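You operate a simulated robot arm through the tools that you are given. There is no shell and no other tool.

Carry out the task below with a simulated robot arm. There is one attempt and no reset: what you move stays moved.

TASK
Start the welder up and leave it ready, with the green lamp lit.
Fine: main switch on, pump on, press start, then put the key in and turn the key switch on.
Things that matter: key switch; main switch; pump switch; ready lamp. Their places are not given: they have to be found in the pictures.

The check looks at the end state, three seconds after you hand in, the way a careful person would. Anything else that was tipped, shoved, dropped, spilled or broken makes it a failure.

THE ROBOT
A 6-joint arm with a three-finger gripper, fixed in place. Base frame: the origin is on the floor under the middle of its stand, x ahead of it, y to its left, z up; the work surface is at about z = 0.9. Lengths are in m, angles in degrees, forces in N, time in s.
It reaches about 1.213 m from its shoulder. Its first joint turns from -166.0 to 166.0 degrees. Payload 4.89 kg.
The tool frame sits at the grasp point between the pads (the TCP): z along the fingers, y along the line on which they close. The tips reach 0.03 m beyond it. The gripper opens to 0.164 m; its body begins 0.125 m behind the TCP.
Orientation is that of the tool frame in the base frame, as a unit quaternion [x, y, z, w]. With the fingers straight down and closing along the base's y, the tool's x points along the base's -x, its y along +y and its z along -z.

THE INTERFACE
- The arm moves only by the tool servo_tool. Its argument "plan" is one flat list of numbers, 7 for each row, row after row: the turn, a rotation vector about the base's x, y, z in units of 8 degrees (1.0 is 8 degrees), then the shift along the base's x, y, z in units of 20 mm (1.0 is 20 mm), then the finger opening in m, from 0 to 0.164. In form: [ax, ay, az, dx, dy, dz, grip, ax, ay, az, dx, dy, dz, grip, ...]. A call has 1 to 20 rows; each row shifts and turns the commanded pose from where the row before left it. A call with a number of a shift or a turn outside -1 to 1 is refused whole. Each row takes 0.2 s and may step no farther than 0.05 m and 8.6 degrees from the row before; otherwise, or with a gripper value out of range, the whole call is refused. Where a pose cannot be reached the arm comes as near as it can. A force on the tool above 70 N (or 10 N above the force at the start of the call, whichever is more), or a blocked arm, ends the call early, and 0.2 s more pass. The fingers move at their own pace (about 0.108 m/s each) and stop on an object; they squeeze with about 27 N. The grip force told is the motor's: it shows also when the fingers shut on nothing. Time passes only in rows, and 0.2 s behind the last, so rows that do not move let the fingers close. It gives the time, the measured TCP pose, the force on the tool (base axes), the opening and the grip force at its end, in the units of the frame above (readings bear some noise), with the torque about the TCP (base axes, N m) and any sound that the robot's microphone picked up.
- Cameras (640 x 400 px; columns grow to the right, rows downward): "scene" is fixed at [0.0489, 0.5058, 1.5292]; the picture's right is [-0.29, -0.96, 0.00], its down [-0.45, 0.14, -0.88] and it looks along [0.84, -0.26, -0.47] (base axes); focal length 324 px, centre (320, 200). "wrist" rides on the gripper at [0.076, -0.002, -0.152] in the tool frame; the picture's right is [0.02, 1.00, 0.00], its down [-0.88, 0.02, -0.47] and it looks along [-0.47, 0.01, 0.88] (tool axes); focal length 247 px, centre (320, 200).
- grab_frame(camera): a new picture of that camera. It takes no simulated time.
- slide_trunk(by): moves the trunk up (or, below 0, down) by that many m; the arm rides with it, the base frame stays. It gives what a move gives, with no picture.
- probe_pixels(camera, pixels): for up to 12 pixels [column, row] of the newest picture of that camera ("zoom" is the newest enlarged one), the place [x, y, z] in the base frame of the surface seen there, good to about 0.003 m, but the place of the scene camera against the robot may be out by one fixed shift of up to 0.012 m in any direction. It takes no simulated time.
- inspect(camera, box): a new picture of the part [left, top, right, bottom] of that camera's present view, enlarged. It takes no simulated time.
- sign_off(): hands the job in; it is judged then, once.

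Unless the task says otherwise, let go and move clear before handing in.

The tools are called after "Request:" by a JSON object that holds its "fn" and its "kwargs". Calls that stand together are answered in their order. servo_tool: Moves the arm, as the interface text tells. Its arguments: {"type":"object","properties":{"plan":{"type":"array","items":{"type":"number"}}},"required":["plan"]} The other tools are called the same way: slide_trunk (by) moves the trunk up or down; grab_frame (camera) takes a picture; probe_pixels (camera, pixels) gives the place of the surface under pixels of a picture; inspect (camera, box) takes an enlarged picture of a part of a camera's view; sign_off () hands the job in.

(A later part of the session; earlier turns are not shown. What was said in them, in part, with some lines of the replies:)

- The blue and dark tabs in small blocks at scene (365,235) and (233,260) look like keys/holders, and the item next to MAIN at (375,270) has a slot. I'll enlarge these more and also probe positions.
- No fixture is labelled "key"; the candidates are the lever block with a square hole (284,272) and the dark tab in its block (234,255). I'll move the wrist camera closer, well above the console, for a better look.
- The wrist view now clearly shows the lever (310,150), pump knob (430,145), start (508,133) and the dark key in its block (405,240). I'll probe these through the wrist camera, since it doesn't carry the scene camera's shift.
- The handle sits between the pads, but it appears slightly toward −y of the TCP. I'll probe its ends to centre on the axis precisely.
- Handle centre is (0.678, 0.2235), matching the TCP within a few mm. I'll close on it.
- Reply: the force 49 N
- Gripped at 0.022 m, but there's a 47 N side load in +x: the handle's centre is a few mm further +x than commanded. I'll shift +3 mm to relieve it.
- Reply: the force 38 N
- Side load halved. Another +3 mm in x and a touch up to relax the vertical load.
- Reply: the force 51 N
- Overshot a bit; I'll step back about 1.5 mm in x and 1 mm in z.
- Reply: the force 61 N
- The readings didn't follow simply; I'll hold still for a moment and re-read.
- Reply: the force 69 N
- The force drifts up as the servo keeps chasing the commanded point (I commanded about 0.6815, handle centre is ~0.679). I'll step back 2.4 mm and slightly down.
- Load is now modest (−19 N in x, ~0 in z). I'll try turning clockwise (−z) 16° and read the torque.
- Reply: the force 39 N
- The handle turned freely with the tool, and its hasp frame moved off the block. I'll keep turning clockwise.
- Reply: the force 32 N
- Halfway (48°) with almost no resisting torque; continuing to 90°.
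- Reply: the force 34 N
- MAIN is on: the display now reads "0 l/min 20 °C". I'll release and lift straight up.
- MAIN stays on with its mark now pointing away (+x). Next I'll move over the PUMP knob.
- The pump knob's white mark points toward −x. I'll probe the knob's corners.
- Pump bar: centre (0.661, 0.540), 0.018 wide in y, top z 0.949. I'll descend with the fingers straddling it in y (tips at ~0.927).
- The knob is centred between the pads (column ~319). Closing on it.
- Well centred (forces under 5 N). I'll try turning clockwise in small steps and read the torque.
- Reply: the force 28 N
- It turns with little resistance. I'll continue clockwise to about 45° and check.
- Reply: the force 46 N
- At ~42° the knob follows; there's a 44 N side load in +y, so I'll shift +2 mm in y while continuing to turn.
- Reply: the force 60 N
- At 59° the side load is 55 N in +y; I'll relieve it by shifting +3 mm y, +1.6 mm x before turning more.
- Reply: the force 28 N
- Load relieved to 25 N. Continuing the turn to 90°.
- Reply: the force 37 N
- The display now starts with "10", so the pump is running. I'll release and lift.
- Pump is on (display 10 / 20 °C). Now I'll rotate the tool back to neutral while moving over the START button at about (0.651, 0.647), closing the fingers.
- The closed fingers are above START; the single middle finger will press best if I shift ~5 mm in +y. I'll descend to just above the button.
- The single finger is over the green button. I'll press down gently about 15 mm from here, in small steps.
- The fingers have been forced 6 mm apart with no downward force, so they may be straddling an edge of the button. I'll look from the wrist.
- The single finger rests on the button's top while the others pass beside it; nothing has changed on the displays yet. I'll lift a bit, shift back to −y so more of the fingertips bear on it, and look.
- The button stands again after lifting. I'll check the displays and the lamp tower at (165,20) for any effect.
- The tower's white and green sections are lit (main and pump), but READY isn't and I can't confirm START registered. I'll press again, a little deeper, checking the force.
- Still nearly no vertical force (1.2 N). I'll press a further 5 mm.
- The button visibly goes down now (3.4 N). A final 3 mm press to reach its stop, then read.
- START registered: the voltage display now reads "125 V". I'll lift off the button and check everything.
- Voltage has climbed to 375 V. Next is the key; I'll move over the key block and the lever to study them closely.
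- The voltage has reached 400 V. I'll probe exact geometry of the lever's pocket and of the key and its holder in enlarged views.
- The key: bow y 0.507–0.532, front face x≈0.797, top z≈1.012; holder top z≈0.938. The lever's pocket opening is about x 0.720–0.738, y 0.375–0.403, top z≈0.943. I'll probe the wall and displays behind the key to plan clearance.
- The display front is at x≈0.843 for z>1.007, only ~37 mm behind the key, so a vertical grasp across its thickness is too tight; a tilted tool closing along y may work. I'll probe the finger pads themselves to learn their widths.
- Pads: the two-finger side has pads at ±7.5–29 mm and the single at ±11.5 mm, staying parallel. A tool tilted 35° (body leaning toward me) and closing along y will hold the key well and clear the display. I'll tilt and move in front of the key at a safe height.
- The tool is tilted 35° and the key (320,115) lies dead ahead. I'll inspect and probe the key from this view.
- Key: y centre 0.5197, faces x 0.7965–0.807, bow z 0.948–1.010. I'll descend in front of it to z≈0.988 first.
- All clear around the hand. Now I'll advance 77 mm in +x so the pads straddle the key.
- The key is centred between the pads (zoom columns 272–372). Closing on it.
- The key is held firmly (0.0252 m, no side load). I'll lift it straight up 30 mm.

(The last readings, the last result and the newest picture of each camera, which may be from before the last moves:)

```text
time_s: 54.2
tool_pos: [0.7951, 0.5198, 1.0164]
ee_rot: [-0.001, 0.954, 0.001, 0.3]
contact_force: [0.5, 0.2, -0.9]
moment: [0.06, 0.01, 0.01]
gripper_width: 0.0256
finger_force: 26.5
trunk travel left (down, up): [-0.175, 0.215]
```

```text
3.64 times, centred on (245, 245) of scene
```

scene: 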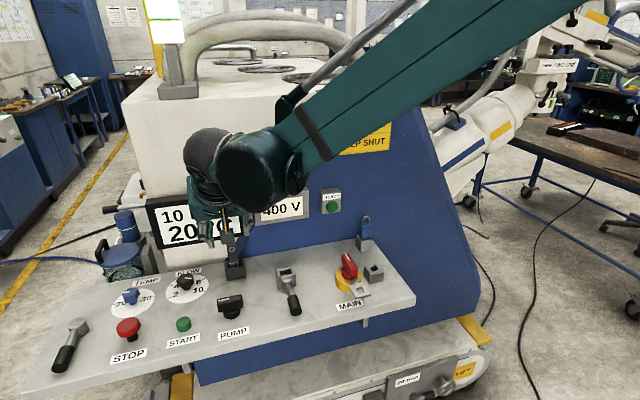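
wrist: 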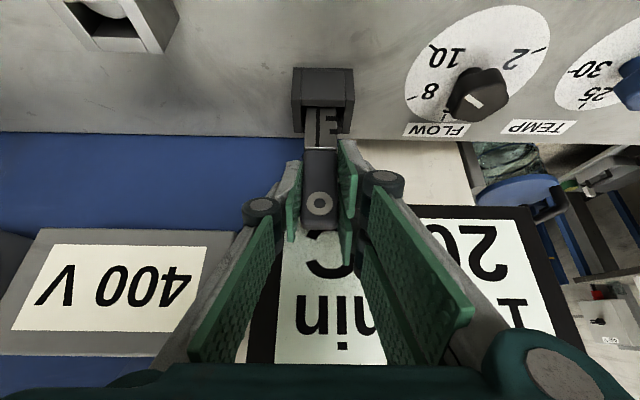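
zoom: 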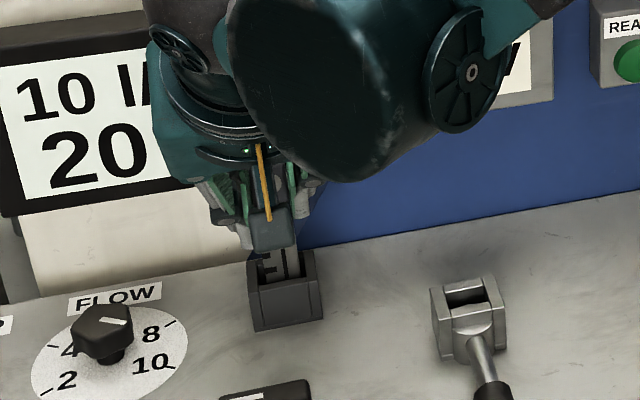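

The blade is sliding out cleanly; the tip is still in the block. I'll continue lifting 15 mm more, easing back 2 mm from the display.

Request:
{"fn": "servo_tool", "kwargs": {"plan": [0, 0, 0, -0.05, 0, 0.3, 0.0, 0, 0, 0, -0.05, 0, 0.3, 0.0, 0, 0, 0, 0, 0, 0.2, 0.0, 0, 0, 0, 0, 0, 0, 0.0]}}

Request:
{"fn": "grab_frame", "kwargs": {"camera": "wrist"}}

Request:
{"fn": "inspect", "kwargs": {"camera": "wrist", "box": [250, 60, 390, 220]}}

Request:
{"fn": "inspect", "kwargs": {"camera": "scene", "box": [180, 190, 310, 300]}}

```text
time_s: 55.2
tool_pos: [0.7952, 0.5192, 1.0332]
ee_rot: [0.001, 0.954, -0.001, 0.3]
contact_force: [-0.5, -0.5, -0.7]
moment: [0.01, -0.01, 0.02]
gripper_width: 0.0256
finger_force: 27.0
trunk travel left (down, up): [-0.175, 0.215]
```

```text
taken
```

wrist: 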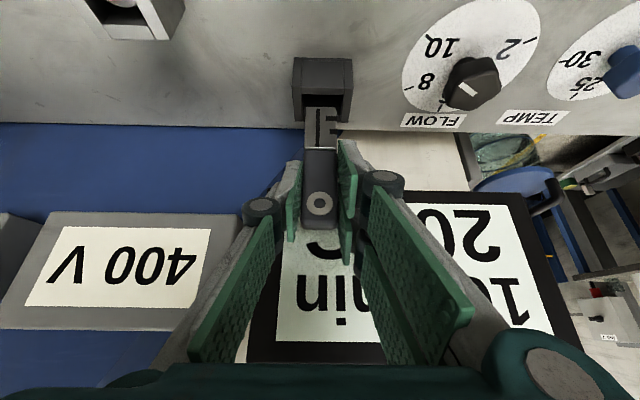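

```text
2.50 times, centred on (320, 140) of wrist
```

zoom: 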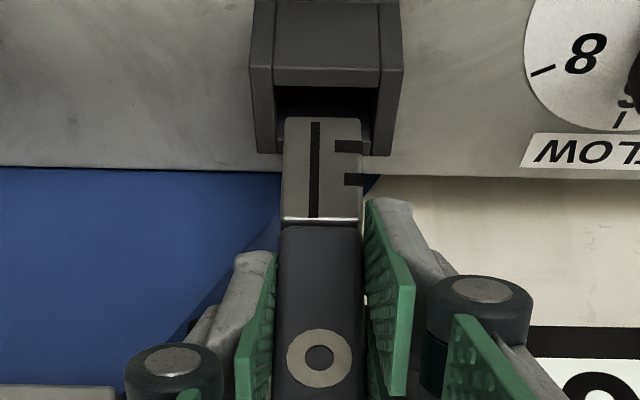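

```text
3.64 times, centred on (245, 245) of scene
```

zoom: 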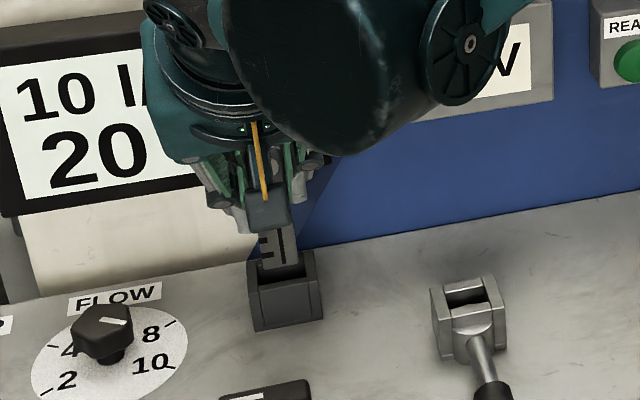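

The blade's lower end (zoom row ~118) now appears at or above the block's rim. I'll probe it to confirm its length.

Request:
{"fn": "probe_pixels", "kwargs": {"camera": "zoom", "pixels": [[300, 125], [340, 125], [300, 210], [345, 210], [320, 80], [260, 80], [395, 80], [320, 20], [285, 250], [355, 250], [288, 130], [360, 165]]}}

```text
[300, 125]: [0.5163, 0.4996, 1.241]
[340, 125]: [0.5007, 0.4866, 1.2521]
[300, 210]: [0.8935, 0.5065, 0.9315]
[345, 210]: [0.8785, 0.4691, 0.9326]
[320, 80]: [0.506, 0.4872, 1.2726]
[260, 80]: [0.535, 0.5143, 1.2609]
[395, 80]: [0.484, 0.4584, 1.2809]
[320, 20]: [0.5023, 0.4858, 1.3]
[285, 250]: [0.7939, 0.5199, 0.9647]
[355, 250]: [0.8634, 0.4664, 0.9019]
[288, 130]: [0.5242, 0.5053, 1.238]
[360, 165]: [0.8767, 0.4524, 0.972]
```

That used the scene zoom; I'll re-take the wrist zoom and probe that.

Request:
{"fn": "inspect", "kwargs": {"camera": "wrist", "box": [250, 60, 390, 220]}}

Request:
{"fn": "probe_pixels", "kwargs": {"camera": "zoom", "pixels": [[300, 125], [340, 125], [300, 210], [345, 210], [320, 105], [260, 80], [395, 80], [320, 78], [285, 250], [355, 250], [288, 130], [320, 300]]}}

```text
2.50 times, centred on (320, 140) of wrist
```

zoom: 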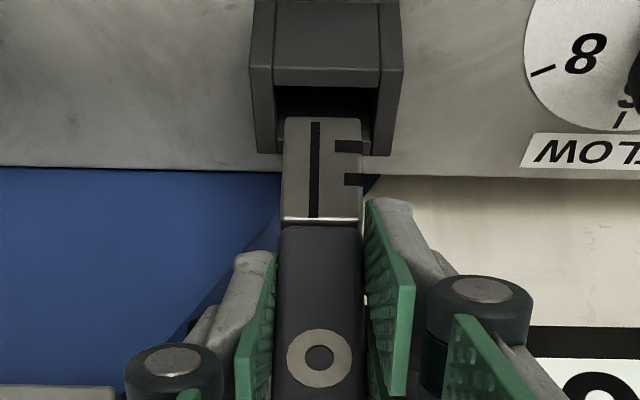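

```text
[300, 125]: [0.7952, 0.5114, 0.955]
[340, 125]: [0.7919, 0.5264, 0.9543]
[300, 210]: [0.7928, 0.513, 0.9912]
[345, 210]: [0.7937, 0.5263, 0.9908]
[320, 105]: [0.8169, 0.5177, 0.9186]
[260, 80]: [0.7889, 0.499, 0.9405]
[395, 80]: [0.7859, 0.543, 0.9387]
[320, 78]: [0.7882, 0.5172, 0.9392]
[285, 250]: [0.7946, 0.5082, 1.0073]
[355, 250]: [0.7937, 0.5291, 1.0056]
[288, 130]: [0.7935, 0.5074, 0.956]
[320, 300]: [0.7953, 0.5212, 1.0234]
```

The blade tip is at z≈0.952, above the block's rim at 0.939, so the key is free (blade ≈41 mm long, ~23 mm wide). I'll retreat from the display and move over the lever's pocket, keeping high.

Request:
{"fn": "servo_tool", "kwargs": {"plan": [0, 0, 0, -0.3, 0, 0.4, 0.0, 0, 0, 0, -0.8, 0, 0.4, 0.0, 0, 0, 0, -0.8, 0, 0.2, 0.0, 0, 0, 0, -0.8, 0, 0, 0.0, 0, 0, 0, -0.85, -0.5, 0, 0.0, 0, 0, 0, 0, -1, 0, 0.0, 0, 0, 0, 0, -1, 0, 0.0, 0, 0, 0, 0, -1, 0, 0.0, 0, 0, 0, 0, -1, 0, 0.0, 0, 0, 0, 0, -1, 0, 0.0, 0, 0, 0, 0, -1, 0, 0.0, 0, 0, 0, 0, 0, 0, 0.0]}}

Request:
{"fn": "grab_frame", "kwargs": {"camera": "wrist"}}

Request:
{"fn": "inspect", "kwargs": {"camera": "wrist", "box": [250, 60, 390, 220]}}

```text
time_s: 57.8
tool_pos: [0.7231, 0.3893, 1.053]
ee_rot: [0.0, 0.954, 0.0, 0.301]
contact_force: [-0.3, 0.1, -0.8]
moment: [0.01, -0.02, 0.01]
gripper_width: 0.0255
finger_force: 27.1
trunk travel left (down, up): [-0.175, 0.215]
```

```text
taken
```

wrist: 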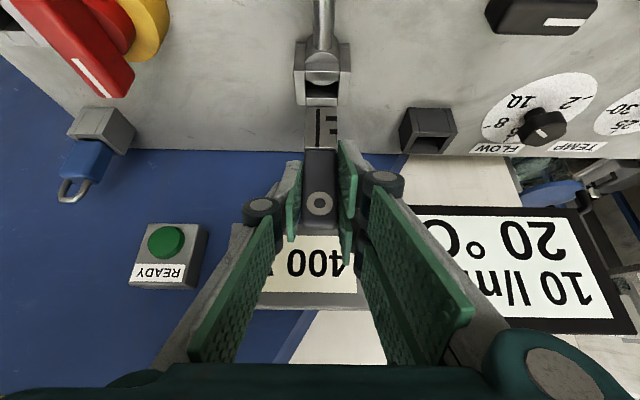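

```text
2.50 times, centred on (320, 140) of wrist
```

zoom: 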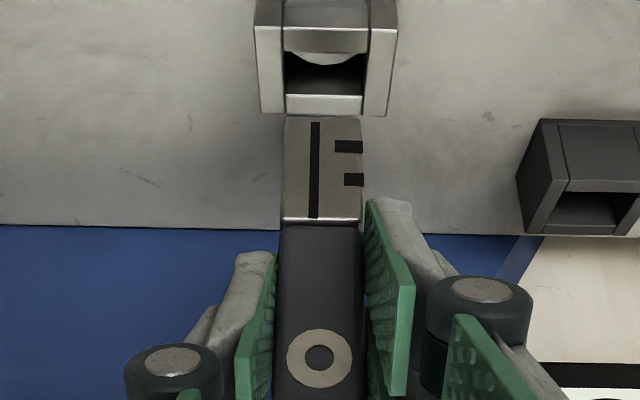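

The blade sits just above the pocket in view. I'll zoom in on the pocket interior and probe both precisely.

Request:
{"fn": "inspect", "kwargs": {"camera": "wrist", "box": [285, 45, 365, 155]}}

Request:
{"fn": "probe_pixels", "kwargs": {"camera": "zoom", "pixels": [[232, 130], [425, 130], [277, 165], [372, 165], [325, 100], [325, 118], [325, 140], [325, 165], [285, 185], [372, 185], [275, 215], [375, 215]]}}

```text
3.64 times, centred on (325, 100) of wrist
```

zoom: 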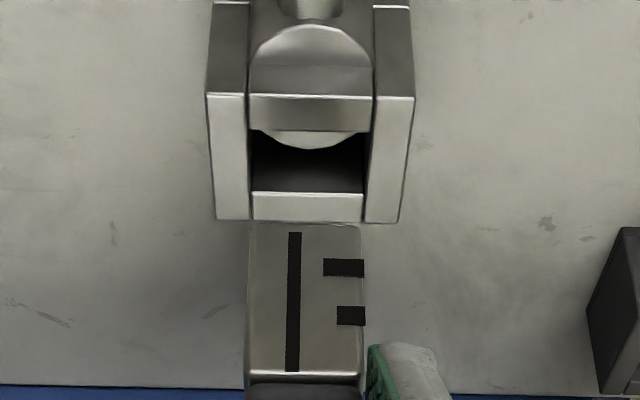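

```text
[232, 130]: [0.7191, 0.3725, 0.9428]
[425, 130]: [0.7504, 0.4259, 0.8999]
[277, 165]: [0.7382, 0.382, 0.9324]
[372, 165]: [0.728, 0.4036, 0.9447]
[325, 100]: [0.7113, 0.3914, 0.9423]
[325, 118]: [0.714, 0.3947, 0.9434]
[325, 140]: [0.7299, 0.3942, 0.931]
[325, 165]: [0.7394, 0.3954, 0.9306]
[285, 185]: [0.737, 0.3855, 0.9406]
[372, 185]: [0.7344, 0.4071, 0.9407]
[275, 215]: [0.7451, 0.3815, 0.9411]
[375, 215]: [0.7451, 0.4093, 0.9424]
```

From the camera geometry: pocket inner x 0.721–0.739, y 0.375–0.404; the blade is centred at about y 0.3887, x 0.7275. I'll shift +1.3 mm y, +2.5 mm x and lower to just above the rim.

Request:
{"fn": "servo_tool", "kwargs": {"plan": [0, 0, 0, 0.125, 0.065, -0.4, 0.0, 0, 0, 0, 0, 0, -0.4, 0.0, 0, 0, 0, 0, 0, -0.35, 0.0, 0, 0, 0, 0, 0, 0, 0.0]}}

Request:
{"fn": "inspect", "kwargs": {"camera": "wrist", "box": [280, 50, 360, 160]}}

Request:
{"fn": "inspect", "kwargs": {"camera": "scene", "box": [240, 210, 350, 320]}}

```text
time_s: 58.8
tool_pos: [0.7243, 0.3912, 1.0317]
ee_rot: [0.0, 0.954, 0.0, 0.301]
contact_force: [0.2, 0.1, -0.8]
moment: [-0.04, 0.01, 0.01]
gripper_width: 0.0255
finger_force: 27.0
trunk travel left (down, up): [-0.175, 0.215]
```

```text
3.64 times, centred on (320, 105) of wrist
```

zoom: 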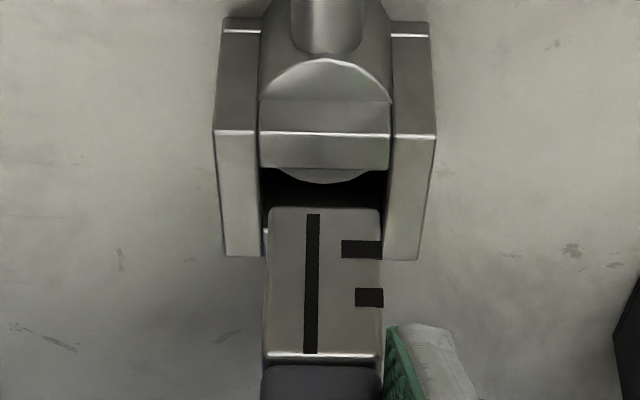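

```text
3.64 times, centred on (295, 265) of scene
```

zoom: 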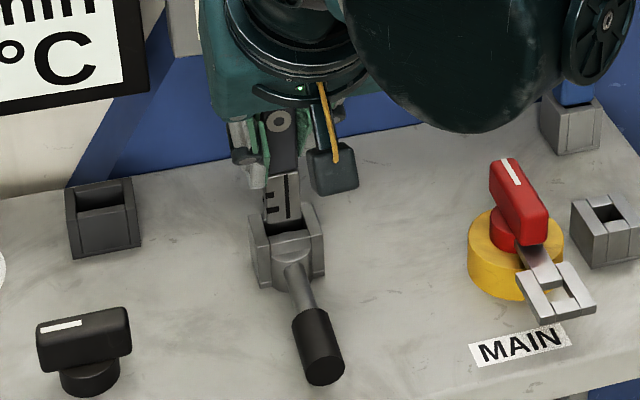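

The blade is aligned laterally with the pocket (both centred at zoom column ~324). I'll lower slowly 12 mm and watch the force.

Request:
{"fn": "servo_tool", "kwargs": {"plan": [0, 0, 0, 0, 0, -0.2, 0.0, 0, 0, 0, 0, 0, -0.2, 0.0, 0, 0, 0, 0, 0, -0.2, 0.0, 0, 0, 0, 0, 0, 0, 0.0]}}

Request:
{"fn": "inspect", "kwargs": {"camera": "wrist", "box": [280, 60, 360, 170]}}

Request:
{"fn": "inspect", "kwargs": {"camera": "scene", "box": [240, 210, 350, 320]}}

```text
time_s: 59.8
tool_pos: [0.7247, 0.3903, 1.0184]
ee_rot: [0.0, 0.953, 0.0, 0.302]
contact_force: [1.1, -0.3, 21.5]
moment: [0.11, -0.37, -0.03]
gripper_width: 0.0256
finger_force: 27.2
trunk travel left (down, up): [-0.175, 0.215]
```

```text
3.64 times, centred on (320, 115) of wrist
```

zoom: 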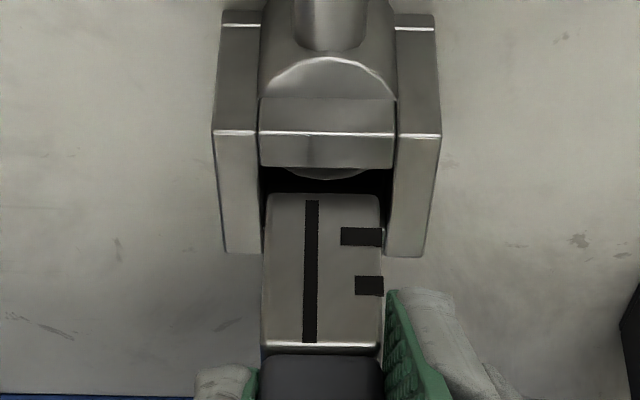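

```text
3.64 times, centred on (295, 265) of scene
```

zoom: 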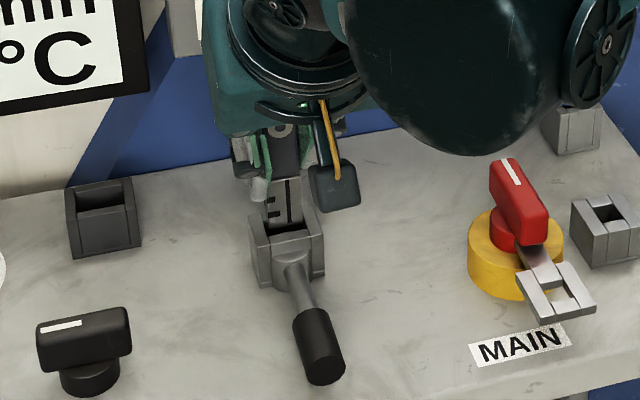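

There's a 21 N upward force, and the torque says the contact is ~13 mm ahead of the TCP, i.e. the blade's back edge on the far rim. I'll lift 6 mm, shift −2.4 mm in x and try again gently.

Request:
{"fn": "servo_tool", "kwargs": {"plan": [0, 0, 0, 0, 0, 0.35, 0.0, 0, 0, 0, -0.12, 0, 0, 0.0, 0, 0, 0, 0, 0, -0.2, 0.0, 0, 0, 0, 0, 0, -0.15, 0.0, 0, 0, 0, 0, 0, -0.1, 0.0, 0, 0, 0, 0, 0, 0, 0.0]}}

Request:
{"fn": "inspect", "kwargs": {"camera": "wrist", "box": [280, 60, 360, 170]}}

```text
time_s: 61.2
tool_pos: [0.7237, 0.3932, 1.0166]
ee_rot: [0.001, 0.954, 0.0, 0.301]
contact_force: [-1.4, -0.2, 0.4]
moment: [0.0, 0.02, 0.0]
gripper_width: 0.0254
finger_force: 27.2
trunk travel left (down, up): [-0.175, 0.215]
```

```text
3.64 times, centred on (320, 115) of wrist
```

zoom: 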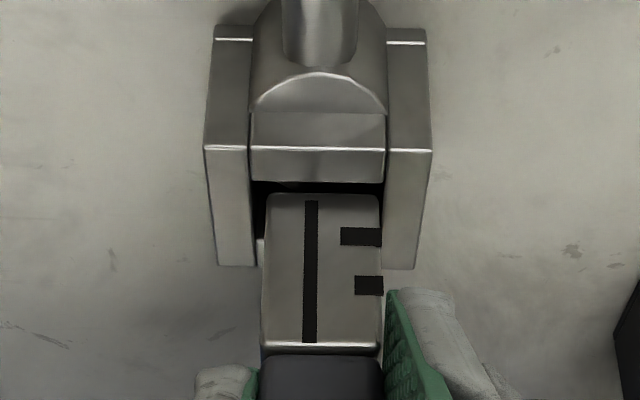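

No contact now, so the blade has passed the rim. I'll continue down in small steps with a 0.8 mm −y correction.

Request:
{"fn": "servo_tool", "kwargs": {"plan": [0, 0, 0, 0, -0.04, -0.1, 0.0, 0, 0, 0, 0, 0, -0.15, 0.0, 0, 0, 0, 0, 0, -0.15, 0.0, 0, 0, 0, 0, 0, 0, 0.0]}}

Request:
{"fn": "inspect", "kwargs": {"camera": "wrist", "box": [280, 60, 360, 170]}}

```text
time_s: 62.2
tool_pos: [0.7225, 0.3902, 1.0097]
ee_rot: [-0.001, 0.954, 0.001, 0.301]
contact_force: [-7.4, 1.0, -0.1]
moment: [0.09, 0.52, 0.03]
gripper_width: 0.0256
finger_force: 27.1
trunk travel left (down, up): [-0.175, 0.215]
```

```text
3.64 times, centred on (320, 115) of wrist
```

zoom: 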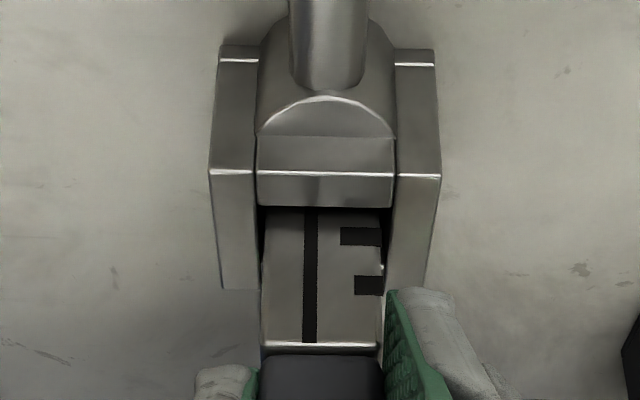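

Blade tip is now ~15 mm inside with no vertical resistance, only a light −7 N in x from the far wall. I'll ease −1 mm in x and keep lowering.

Request:
{"fn": "servo_tool", "kwargs": {"plan": [0, 0, 0, -0.05, 0, -0.1, 0.0, 0, 0, 0, 0, 0, -0.15, 0.0, 0, 0, 0, 0, 0, -0.15, 0.0, 0, 0, 0, 0, 0, 0, 0.0]}}

Request:
{"fn": "inspect", "kwargs": {"camera": "wrist", "box": [280, 60, 360, 170]}}

```text
time_s: 63.2
tool_pos: [0.7226, 0.3894, 0.9999]
ee_rot: [0.0, 0.954, 0.0, 0.301]
contact_force: [0.5, 0.5, -1.0]
moment: [-0.02, 0.04, 0.0]
gripper_width: 0.0253
finger_force: 27.0
trunk travel left (down, up): [-0.175, 0.215]
```

```text
3.64 times, centred on (320, 115) of wrist
```

zoom: 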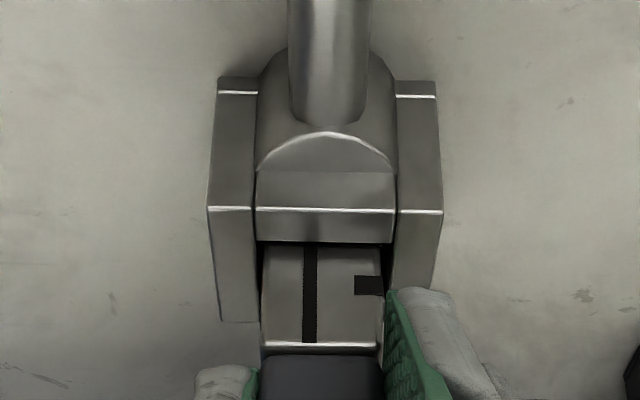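

Going in smoothly with zero force. Continuing down about 9 mm more.

Request:
{"fn": "servo_tool", "kwargs": {"plan": [0, 0, 0, 0, 0, -0.15, 0.0, 0, 0, 0, 0, 0, -0.15, 0.0, 0, 0, 0, 0, 0, -0.15, 0.0, 0, 0, 0, 0, 0, 0, 0.0]}}

Request:
{"fn": "inspect", "kwargs": {"camera": "wrist", "box": [280, 60, 360, 170]}}

Request:
{"fn": "inspect", "kwargs": {"camera": "scene", "box": [240, 180, 360, 320]}}

```text
time_s: 64.2
tool_pos: [0.7233, 0.3895, 0.9926]
ee_rot: [0.001, 0.954, -0.001, 0.301]
contact_force: [-0.6, -0.5, -1.1]
moment: [0.02, 0.01, 0.01]
gripper_width: 0.0256
finger_force: 26.8
trunk travel left (down, up): [-0.175, 0.215]
```

```text
3.64 times, centred on (320, 115) of wrist
```

zoom: 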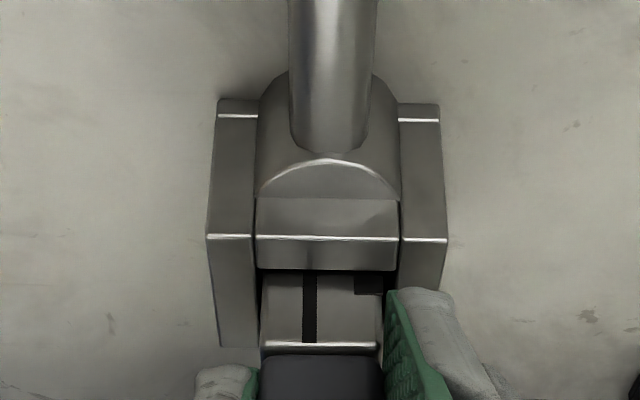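

```text
2.86 times, centred on (300, 250) of scene
```

zoom: 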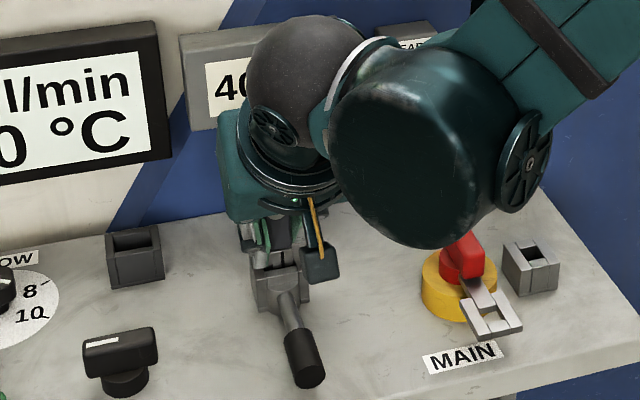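

Collar is ~9 mm above the rim. A bit further: in the holder the tip was at ~0.906, so 4 mm more should seat it.

Request:
{"fn": "servo_tool", "kwargs": {"plan": [0, 0, 0, 0, 0, -0.1, 0.0, 0, 0, 0, 0, 0, -0.1, 0.0, 0, 0, 0, 0, 0, 0, 0.0]}}

Request:
{"fn": "inspect", "kwargs": {"camera": "wrist", "box": [280, 60, 360, 170]}}

```text
time_s: 65.0
tool_pos: [0.7224, 0.3898, 0.9874]
ee_rot: [0.0, 0.954, 0.0, 0.3]
contact_force: [-0.1, 0.3, -0.9]
moment: [0.02, -0.02, 0.03]
gripper_width: 0.0253
finger_force: 27.1
trunk travel left (down, up): [-0.175, 0.215]
```

```text
3.64 times, centred on (320, 115) of wrist
```

zoom: 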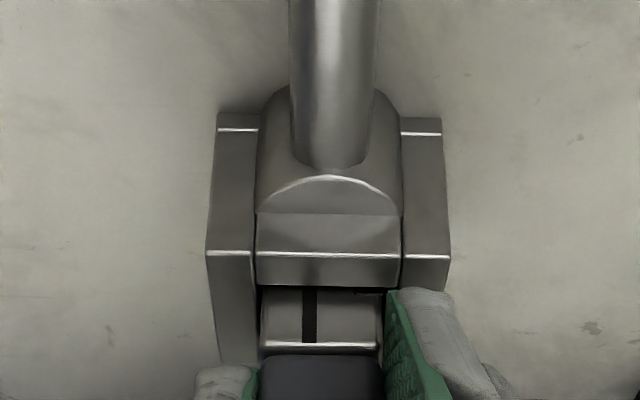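

Still no resistance. Another 3 mm.

Request:
{"fn": "servo_tool", "kwargs": {"plan": [0, 0, 0, 0, 0, -0.08, 0.0, 0, 0, 0, 0, 0, -0.07, 0.0, 0, 0, 0, 0, 0, 0, 0.0]}}

Request:
{"fn": "inspect", "kwargs": {"camera": "wrist", "box": [260, 70, 380, 190]}}

```text
time_s: 65.8
tool_pos: [0.7222, 0.3881, 0.9846]
ee_rot: [0.0, 0.954, 0.0, 0.3]
contact_force: [1.1, 0.0, 4.2]
moment: [0.06, -0.1, -0.02]
gripper_width: 0.0255
finger_force: 27.3
trunk travel left (down, up): [-0.175, 0.215]
```

```text
3.33 times, centred on (320, 130) of wrist
```

zoom: 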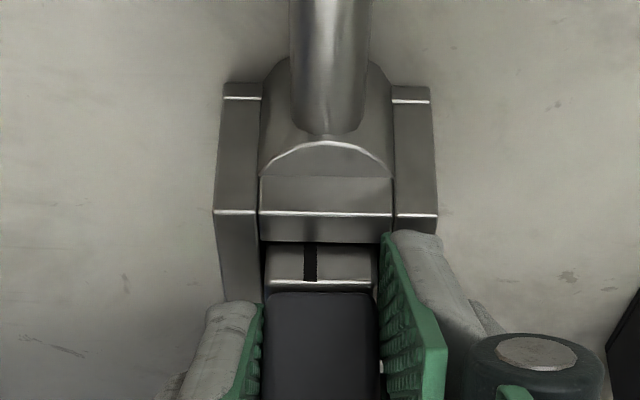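

Light contact (4 N): the key is seated with its collar ~4–5 mm above the rim. I'll open the fingers and lift straight up.

Request:
{"fn": "servo_tool", "kwargs": {"plan": [0, 0, 0, 0, 0, 0, 0.05, 0, 0, 0, 0, 0, 0, 0.05, 0, 0, 0, 0, 0, 0, 0.06, 0, 0, 0, 0, 0, 0.5, 0.06, 0, 0, 0, 0, 0, 1, 0.06, 0, 0, 0, 0, 0, 1, 0.06, 0, 0, 0, 0, 0, 1, 0.06, 0, 0, 0, 0, 0, 1, 0.06, 0, 0, 0, 0, 0, 0, 0.06]}}

Request:
{"fn": "grab_frame", "kwargs": {"camera": "wrist"}}

Request:
{"fn": "grab_frame", "kwargs": {"camera": "scene"}}

Request:
{"fn": "inspect", "kwargs": {"camera": "scene", "box": [220, 180, 400, 320]}}

```text
time_s: 67.8
tool_pos: [0.7216, 0.3903, 1.0747]
ee_rot: [0.0, 0.954, 0.0, 0.301]
contact_force: [0.5, -0.1, -0.6]
moment: [0.02, -0.01, 0.06]
gripper_width: 0.0599
finger_force: 0.0
trunk travel left (down, up): [-0.175, 0.215]
```

```text
taken
```

wrist: 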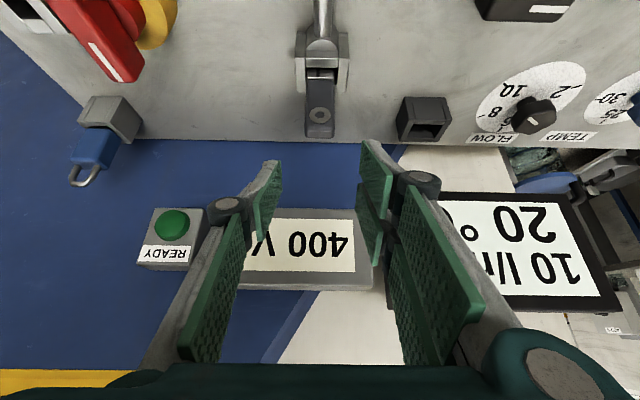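

```text
taken
```

scene: 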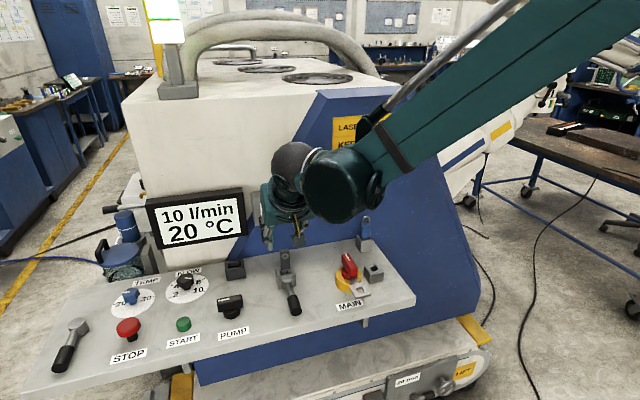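

```text
2.86 times, centred on (310, 250) of scene
```

zoom: 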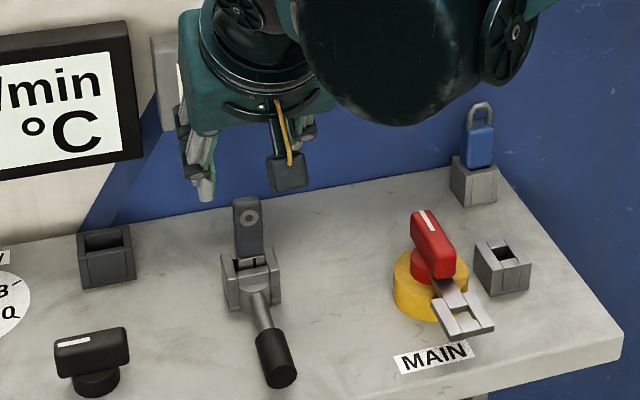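

The key stands in the lever's pocket. Next I'll bring the tool upright and over the lever's black grip (about (0.633, 0.390)).

Request:
{"fn": "servo_tool", "kwargs": {"plan": [0, 0.875, 0, -0.9, 0, 0.3, 0.06, 0, 0.875, 0, -0.9, 0, 0.2, 0.06, 0, 0.875, 0, -0.9, 0, 0, 0.06, 0, 0.875, 0, -0.9, 0, 0, 0.06, 0, 0.875, 0, -0.9, 0, 0, 0.06, 0, 0, 0, 0, 0, 0, 0.06]}}

Request:
{"fn": "grab_frame", "kwargs": {"camera": "wrist"}}

Request:
{"fn": "inspect", "kwargs": {"camera": "wrist", "box": [240, 100, 400, 260]}}

Request:
{"fn": "probe_pixels", "kwargs": {"camera": "zoom", "pixels": [[320, 60], [320, 100], [320, 140], [320, 170], [320, 200], [300, 220], [350, 220], [320, 250], [320, 300], [290, 240], [360, 240], [320, 30]]}}

```text
time_s: 69.2
tool_pos: [0.6308, 0.3908, 1.0851]
ee_rot: [0.001, 1.0, 0.001, 0.001]
contact_force: [-0.4, 0.3, -0.4]
moment: [0.0, 0.0, 0.01]
gripper_width: 0.06
finger_force: 0.0
trunk travel left (down, up): [-0.175, 0.215]
```

```text
taken
```

wrist: 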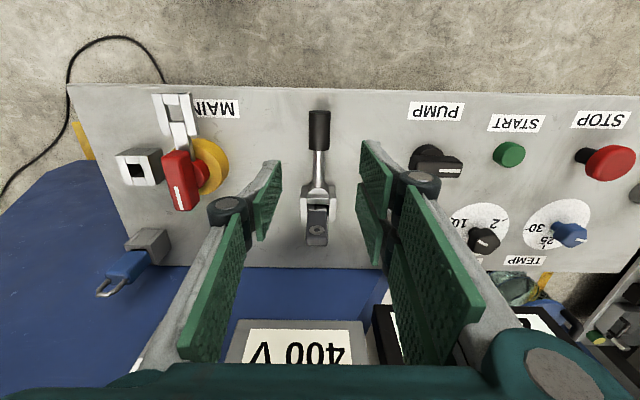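

```text
2.50 times, centred on (320, 180) of wrist
```

zoom: 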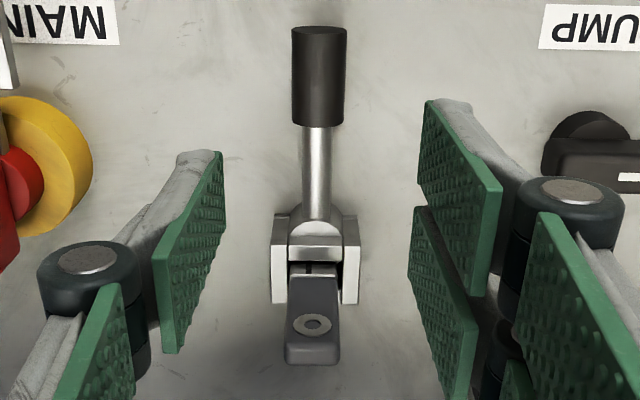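

```text
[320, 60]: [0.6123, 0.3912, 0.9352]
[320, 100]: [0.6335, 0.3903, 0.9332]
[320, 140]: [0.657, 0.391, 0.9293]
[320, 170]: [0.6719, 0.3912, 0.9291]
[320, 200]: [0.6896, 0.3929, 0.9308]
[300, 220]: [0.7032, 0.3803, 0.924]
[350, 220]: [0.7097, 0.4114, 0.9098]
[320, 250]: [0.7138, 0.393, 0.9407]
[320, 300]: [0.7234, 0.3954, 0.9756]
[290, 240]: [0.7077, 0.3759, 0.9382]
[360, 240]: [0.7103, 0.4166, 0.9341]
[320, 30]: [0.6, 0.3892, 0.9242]
```

The lever's grip spans x 0.600–0.645 at y 0.390, top z 0.934. I'll descend with fingers either side of it (tips ~0.915) and then narrow to a loose cage.

Request:
{"fn": "servo_tool", "kwargs": {"plan": [0, 0, 0, 0, 0, -1, 0.06, 0, 0, 0, 0, 0, -1, 0.06, 0, 0, 0, 0, 0, -1, 0.06, 0, 0, 0, 0, 0, -1, 0.06, 0, 0, 0, 0, 0, -1, 0.06, 0, 0, 0, 0, 0, -1, 0.06, 0, 0, 0, 0, 0, -0.95, 0.06, 0, 0, 0, 0, 0, 0, 0.034, 0, 0, 0, 0, 0, 0, 0.034]}}

Request:
{"fn": "grab_frame", "kwargs": {"camera": "wrist"}}

Request:
{"fn": "inspect", "kwargs": {"camera": "wrist", "box": [240, 100, 400, 260]}}

```text
time_s: 71.2
tool_pos: [0.6323, 0.3902, 0.9448]
ee_rot: [0.0, 1.0, 0.0, 0.0]
contact_force: [0.1, -0.3, 0.7]
moment: [-0.01, 0.0, 0.0]
gripper_width: 0.034
finger_force: 0.1
trunk travel left (down, up): [-0.175, 0.215]
```

```text
taken
```

wrist: 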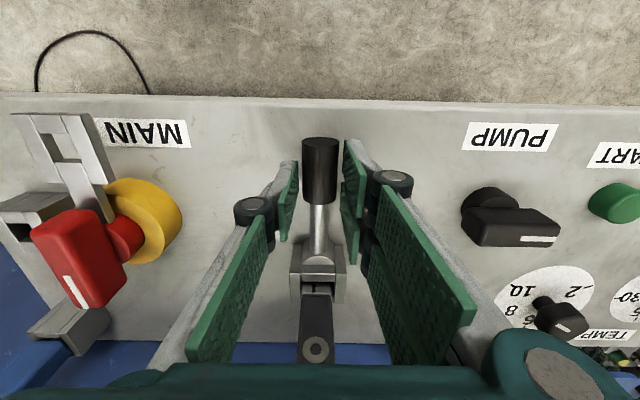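

```text
2.50 times, centred on (320, 180) of wrist
```

zoom: 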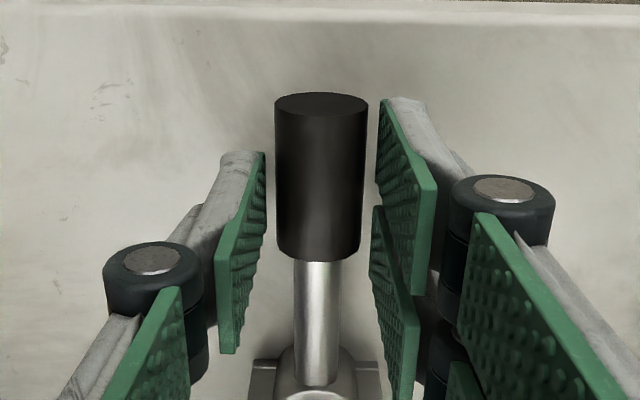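

The grip is caged loosely. I'll try swinging the lever toward +y (clockwise) by about 10° gently and read the force.

Request:
{"fn": "servo_tool", "kwargs": {"plan": [0, 0, -0.4, 0.008, 0.237, 0, 0.034, 0, 0, -0.4, 0.025, 0.236, 0, 0.034, 0, 0, -0.4, 0.04, 0.234, 0, 0.034]}}

Request:
{"fn": "grab_frame", "kwargs": {"camera": "wrist"}}

```text
time_s: 72.0
tool_pos: [0.6353, 0.4002, 0.9453]
ee_rot: [0.084, 0.996, -0.001, -0.001]
contact_force: [-0.6, -38.1, -13.8]
moment: [-0.57, 0.0, 0.62]
gripper_width: 0.0486
finger_force: 18.5
trunk travel left (down, up): [-0.175, 0.215]
```

```text
taken
```

wrist: 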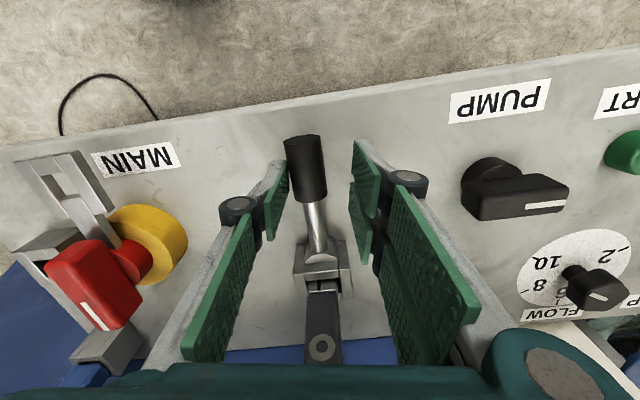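

The lever resisted firmly toward +y (−38 N) and didn't move; that's likely its off stop. I'll back off and try the other direction (toward −y).

Request:
{"fn": "servo_tool", "kwargs": {"plan": [0, 0, 0.4, -0.04, -0.234, 0, 0.034, 0, 0, 0.4, -0.025, -0.236, 0, 0.034, 0, 0, 0.4, -0.008, -0.237, 0, 0.034, 0, 0, 0, 0, 0, 0, 0.034]}}

Request:
{"fn": "inspect", "kwargs": {"camera": "wrist", "box": [240, 100, 400, 260]}}

```text
time_s: 73.0
tool_pos: [0.6314, 0.39, 0.9475]
ee_rot: [0.001, 1.0, 0.001, 0.0]
contact_force: [-0.4, 0.2, 0.0]
moment: [0.0, 0.02, -0.02]
gripper_width: 0.0339
finger_force: 0.0
trunk travel left (down, up): [-0.175, 0.215]
```

```text
2.50 times, centred on (320, 180) of wrist
```

zoom: 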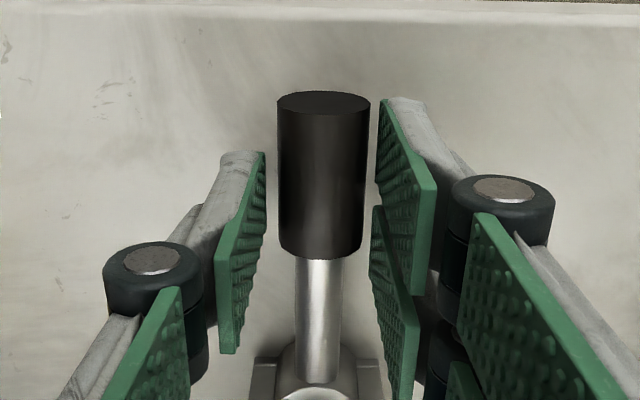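

Back at the neutral position with no load. Now a gentle 8–10° push toward −y (counter-clockwise).

Request:
{"fn": "servo_tool", "kwargs": {"plan": [0, 0, 0.4, 0.008, -0.237, 0, 0.034, 0, 0, 0.4, 0.025, -0.236, 0, 0.034]}}

Request:
{"fn": "grab_frame", "kwargs": {"camera": "wrist"}}

```text
time_s: 73.6
tool_pos: [0.6336, 0.3804, 0.9475]
ee_rot: [-0.055, 0.998, 0.0, 0.0]
contact_force: [-0.2, 0.2, -0.2]
moment: [0.04, 0.01, -0.01]
gripper_width: 0.034
finger_force: 0.0
trunk travel left (down, up): [-0.175, 0.215]
```

```text
taken
```

wrist: 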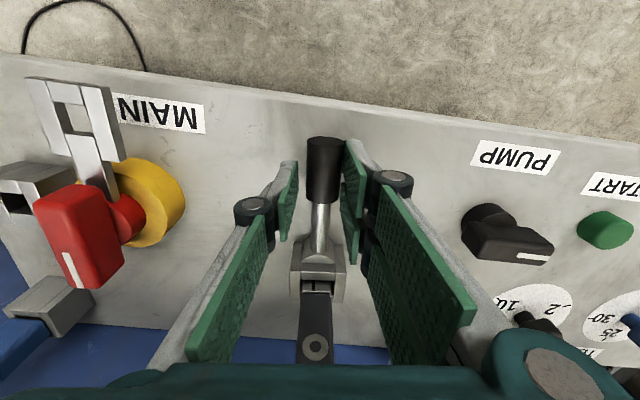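

It moves freely this way — lever, pocket and key turn together. I'll continue counter-clockwise along the arc to ~32° and check alignment.

Request:
{"fn": "servo_tool", "kwargs": {"plan": [0, 0, 0.8, 0.08, -0.465, 0, 0.034, 0, 0, 0.8, 0.13, -0.46, 0, 0.034, 0, 0, 0.8, 0.18, -0.435, 0, 0.034, 0, 0, 0.8, 0.23, -0.415, 0, 0.034]}}

Request:
{"fn": "grab_frame", "kwargs": {"camera": "wrist"}}

Request:
{"fn": "inspect", "kwargs": {"camera": "wrist", "box": [240, 120, 400, 380]}}

```text
time_s: 74.6
tool_pos: [0.6464, 0.3464, 0.9472]
ee_rot: [-0.277, 0.961, 0.0, 0.0]
contact_force: [-0.1, -0.4, -1.1]
moment: [0.0, 0.0, -0.02]
gripper_width: 0.0343
finger_force: 0.2
trunk travel left (down, up): [-0.175, 0.215]
```

```text
taken
```

wrist: 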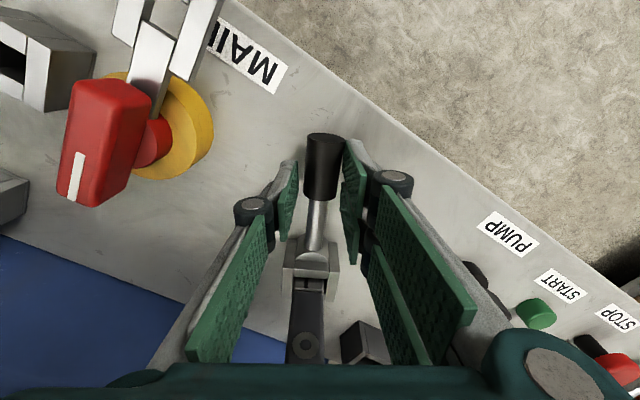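

```text
1.54 times, centred on (320, 250) of wrist
```

zoom: 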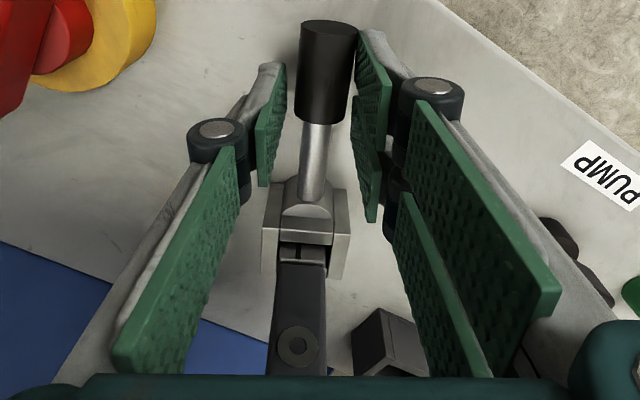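

Lever, pocket and key rotate together, and the image shows the axis is really at the pocket centre (~0.730, 0.390). I'll re-aim the arc on that axis and continue to ~64°.

Request:
{"fn": "servo_tool", "kwargs": {"plan": [0, 0, 0.5, 0.285, -0.4, 0, 0.034, 0, 0, 0.5, 0.285, -0.405, 0, 0.034, 0, 0, 1, 0.46, -0.475, 0, 0.034, 0, 0, 1, 0.525, -0.41, 0, 0.034, 0, 0, 1, 0.575, -0.33, 0, 0.034]}}

Request:
{"fn": "grab_frame", "kwargs": {"camera": "wrist"}}

Request:
{"fn": "grab_frame", "kwargs": {"camera": "scene"}}

```text
time_s: 75.8
tool_pos: [0.6888, 0.3047, 0.9447]
ee_rot: [-0.531, 0.847, 0.001, 0.0]
contact_force: [-11.1, 12.0, 0.3]
moment: [0.34, 0.26, -0.52]
gripper_width: 0.0405
finger_force: 7.9
trunk travel left (down, up): [-0.175, 0.215]
```

```text
taken
```

wrist: 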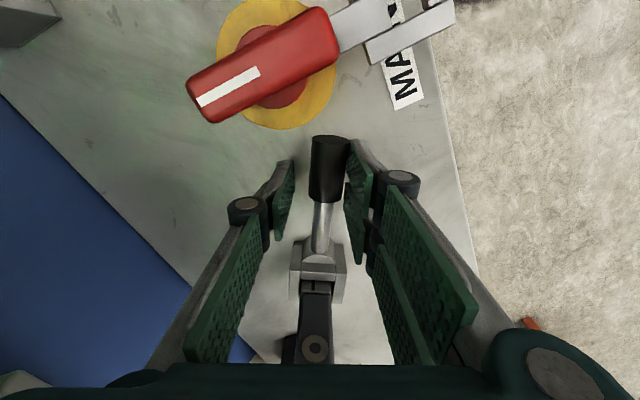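

```text
taken
```

scene: 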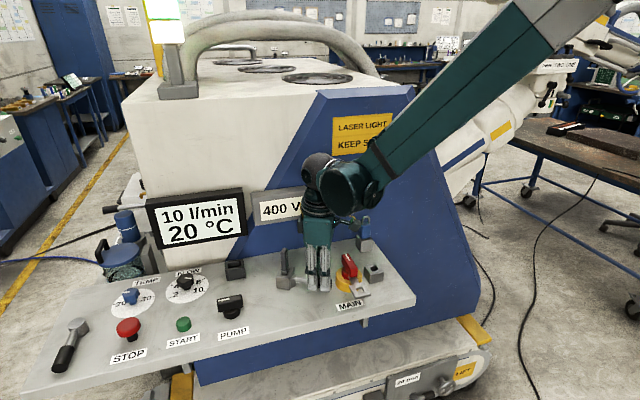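

There's a greenish tint on the console and resistance has risen (−0.5 N·m, width forced to 0.0405), suggesting the lever is near its stop. I'll nudge a few degrees more along the arc and read.

Request:
{"fn": "servo_tool", "kwargs": {"plan": [0, 0, 0.3, 0.18, -0.09, 0, 0.034, 0, 0, 0.2, 0.12, -0.055, 0, 0.034]}}

Request:
{"fn": "grab_frame", "kwargs": {"camera": "wrist"}}

Request:
{"fn": "inspect", "kwargs": {"camera": "scene", "box": [240, 170, 400, 320]}}

```text
time_s: 76.4
tool_pos: [0.692, 0.3042, 0.9444]
ee_rot: [-0.56, 0.829, 0.0, -0.001]
contact_force: [-33.7, 24.0, -8.4]
moment: [0.76, 0.54, -1.24]
gripper_width: 0.0499
finger_force: 19.8
trunk travel left (down, up): [-0.175, 0.215]
```

```text
taken
```

wrist: 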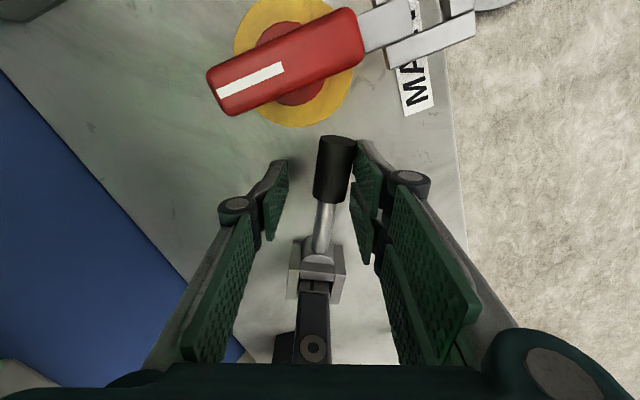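

```text
2.67 times, centred on (320, 245) of scene
```

zoom: 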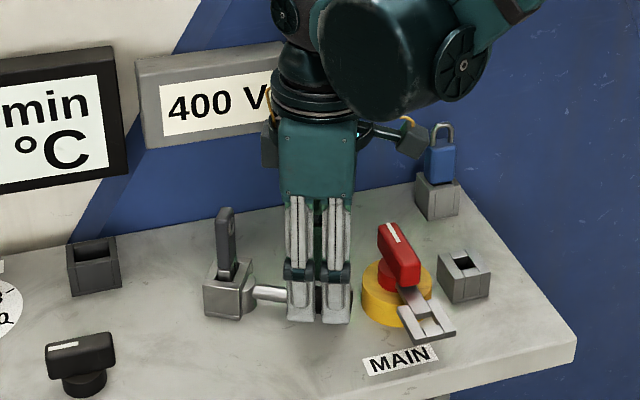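

The lever is against its stop (force rising, lever no longer moving) and the console glows green. I'll back off slightly, open and lift clear.

Request:
{"fn": "servo_tool", "kwargs": {"plan": [0, 0, -0.2, -0.12, 0.055, 0, 0.05, 0, 0, -0.3, -0.18, 0.09, 0, 0.06, 0, 0, 0, 0, 0, 0, 0.06, 0, 0, 0, 0, 0, 0.5, 0.06, 0, 0, 0, 0, 0, 1, 0.06, 0, 0, 0, 0, 0, 1, 0.06, 0, 0, 0, 0, 0, 1, 0.06, 0, 0, 0, 0, 0, 1, 0.06, 0, 0, 0, 0, 0, 1, 0.06, 0, 0, 0, 0, 0, 1, 0.06, 0, 0, 0, 0, 0, 1, 0.06, 0, 0, 0, 0, 0, 0, 0.06]}}

Request:
{"fn": "grab_frame", "kwargs": {"camera": "wrist"}}

Request:
{"fn": "grab_frame", "kwargs": {"camera": "scene"}}

```text
time_s: 79.0
tool_pos: [0.6884, 0.306, 1.097]
ee_rot: [-0.53, 0.848, 0.0, -0.001]
contact_force: [-0.7, -0.1, -0.5]
moment: [-0.03, -0.01, 0.0]
gripper_width: 0.0601
finger_force: 0.0
trunk travel left (down, up): [-0.175, 0.215]
```

```text
taken
```

wrist: 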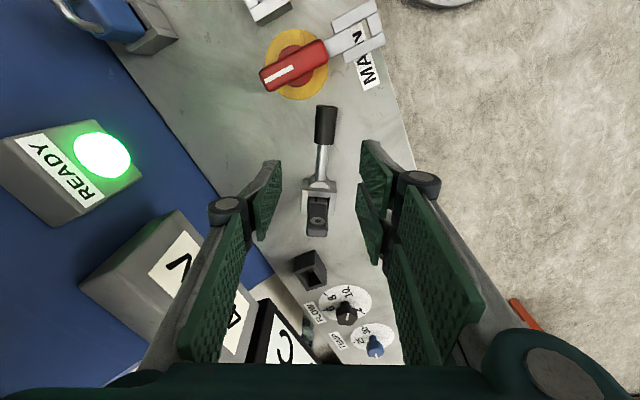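

```text
taken
```

scene: 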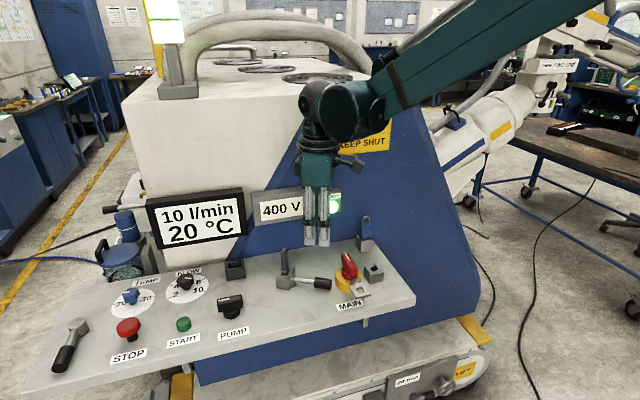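

The READY lamp is brightly lit green (wrist pixel (102,155)), display 10 l/min / 20 °C / 400 V. I'll withdraw the arm up and back, clear of the console, and check everything once more.

Request:
{"fn": "servo_tool", "kwargs": {"plan": [0, 0, 0, 0, 0, 1, 0.06, 0, 0, -1, -0.7, 0, 0.9, 0.06, 0, 0, -1, -0.7, 0, 0.9, 0.06, 0, 0, -1, -0.7, 0, 0.9, 0.06, 0, 0, -1, -0.7, 0, 0.9, 0.06, 0, 0, -1, -0.7, 0, 0.9, 0.06, 0, 0, -1, -0.7, 0, 0.9, 0.06, 0, 0, -1, -0.7, 0, 0.9, 0.06, 0, 0, -1, -0.7, 0, 0.5, 0.06, 0, 0, 0, 0, 0, 0, 0.06, 0, 0, 0, 0, 0, 0, 0.06, 0, 0, 0, 0, 0, 0, 0.06]}}

Request:
{"fn": "grab_frame", "kwargs": {"camera": "scene"}}

Request:
{"fn": "grab_frame", "kwargs": {"camera": "wrist"}}

Request:
{"fn": "inspect", "kwargs": {"camera": "scene", "box": [200, 170, 430, 330]}}

Request:
{"fn": "inspect", "kwargs": {"camera": "scene", "box": [30, 170, 260, 390]}}

```text
time_s: 81.6
tool_pos: [0.5777, 0.3033, 1.2534]
ee_rot: [0.0, 1.0, 0.0, 0.0]
contact_force: [0.6, -0.3, -0.7]
moment: [-0.02, -0.02, 0.0]
gripper_width: 0.06
finger_force: 0.1
trunk travel left (down, up): [-0.175, 0.215]
```

```text
taken
```

scene: 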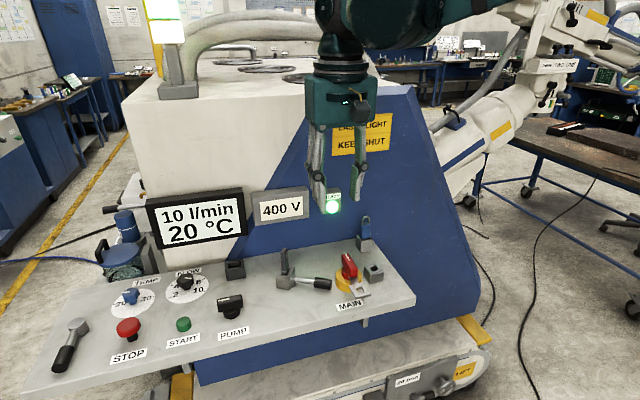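

```text
taken
```

wrist: 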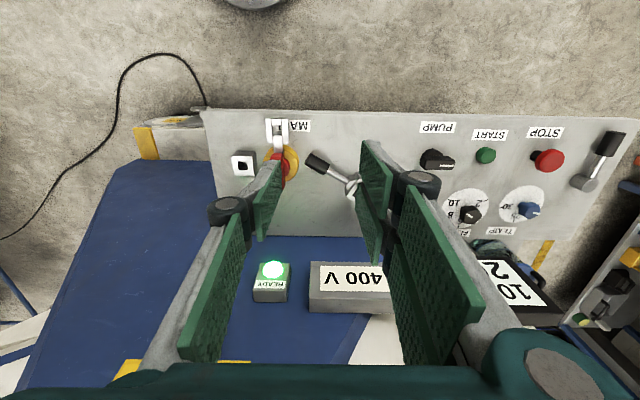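

```text
2.50 times, centred on (315, 250) of scene
```

zoom: 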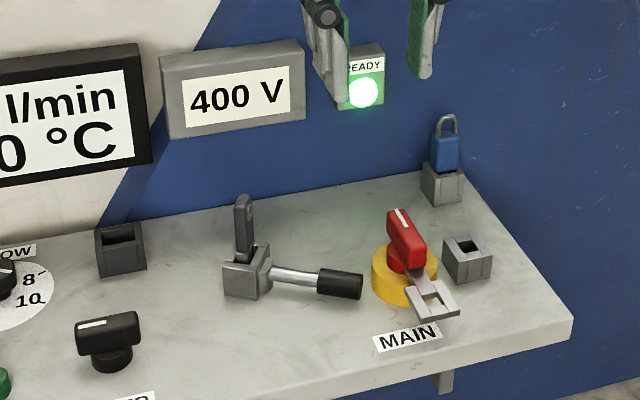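

```text
1.82 times, centred on (145, 280) of scene
```

zoom: 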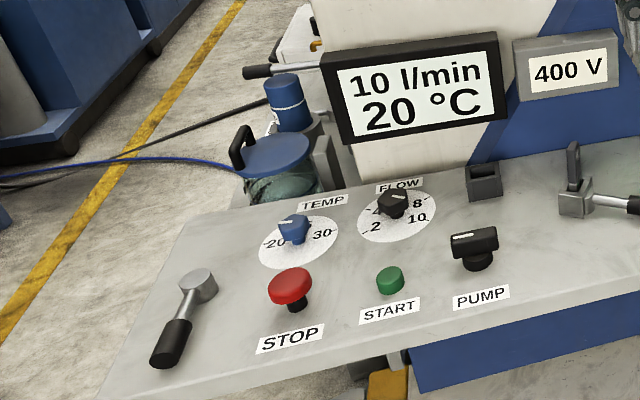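

The READY lamp stays green (scene (333,207)) with 10 l/min, 20 °C and 400 V. MAIN and PUMP are on, the key is in and its switch turned. STOP, TEMP, FLOW, the padlock and the left lever look untouched, and the arm is clear, so I'm handing in.

Request:
{"fn": "sign_off", "kwargs": {}}

```text
The job is handed in.
```

The welder is started up and ready. The green READY lamp was lit and steady when I handed in, and the displays read 10 l/min, 20 °C and 400 V. I have no result from the check yet.

- **Main switch:** turned on, a quarter turn clockwise.
- **Pump:** turned on, a quarter turn clockwise. The flow display went from 0 to 10 l/min.
- **Start:** pressed. The first two presses did not register, so I pressed again, deeper. The voltage then climbed from 0 to 400 V.
- **Key switch:** none of the fittings was labelled as the key switch. I put the black key into the pocket on the middle lever and turned that lever to its stop, about 60° counter-clockwise. READY lit once it was turned.

While finding which way the lever turned, I first pushed it the wrong way with about 38 N. It did not move, and I saw no damage.

STOP, TEMP, FLOW, the blue padlock and the left lever look unchanged in the last pictures. The gripper is open and the arm is clear of the console.
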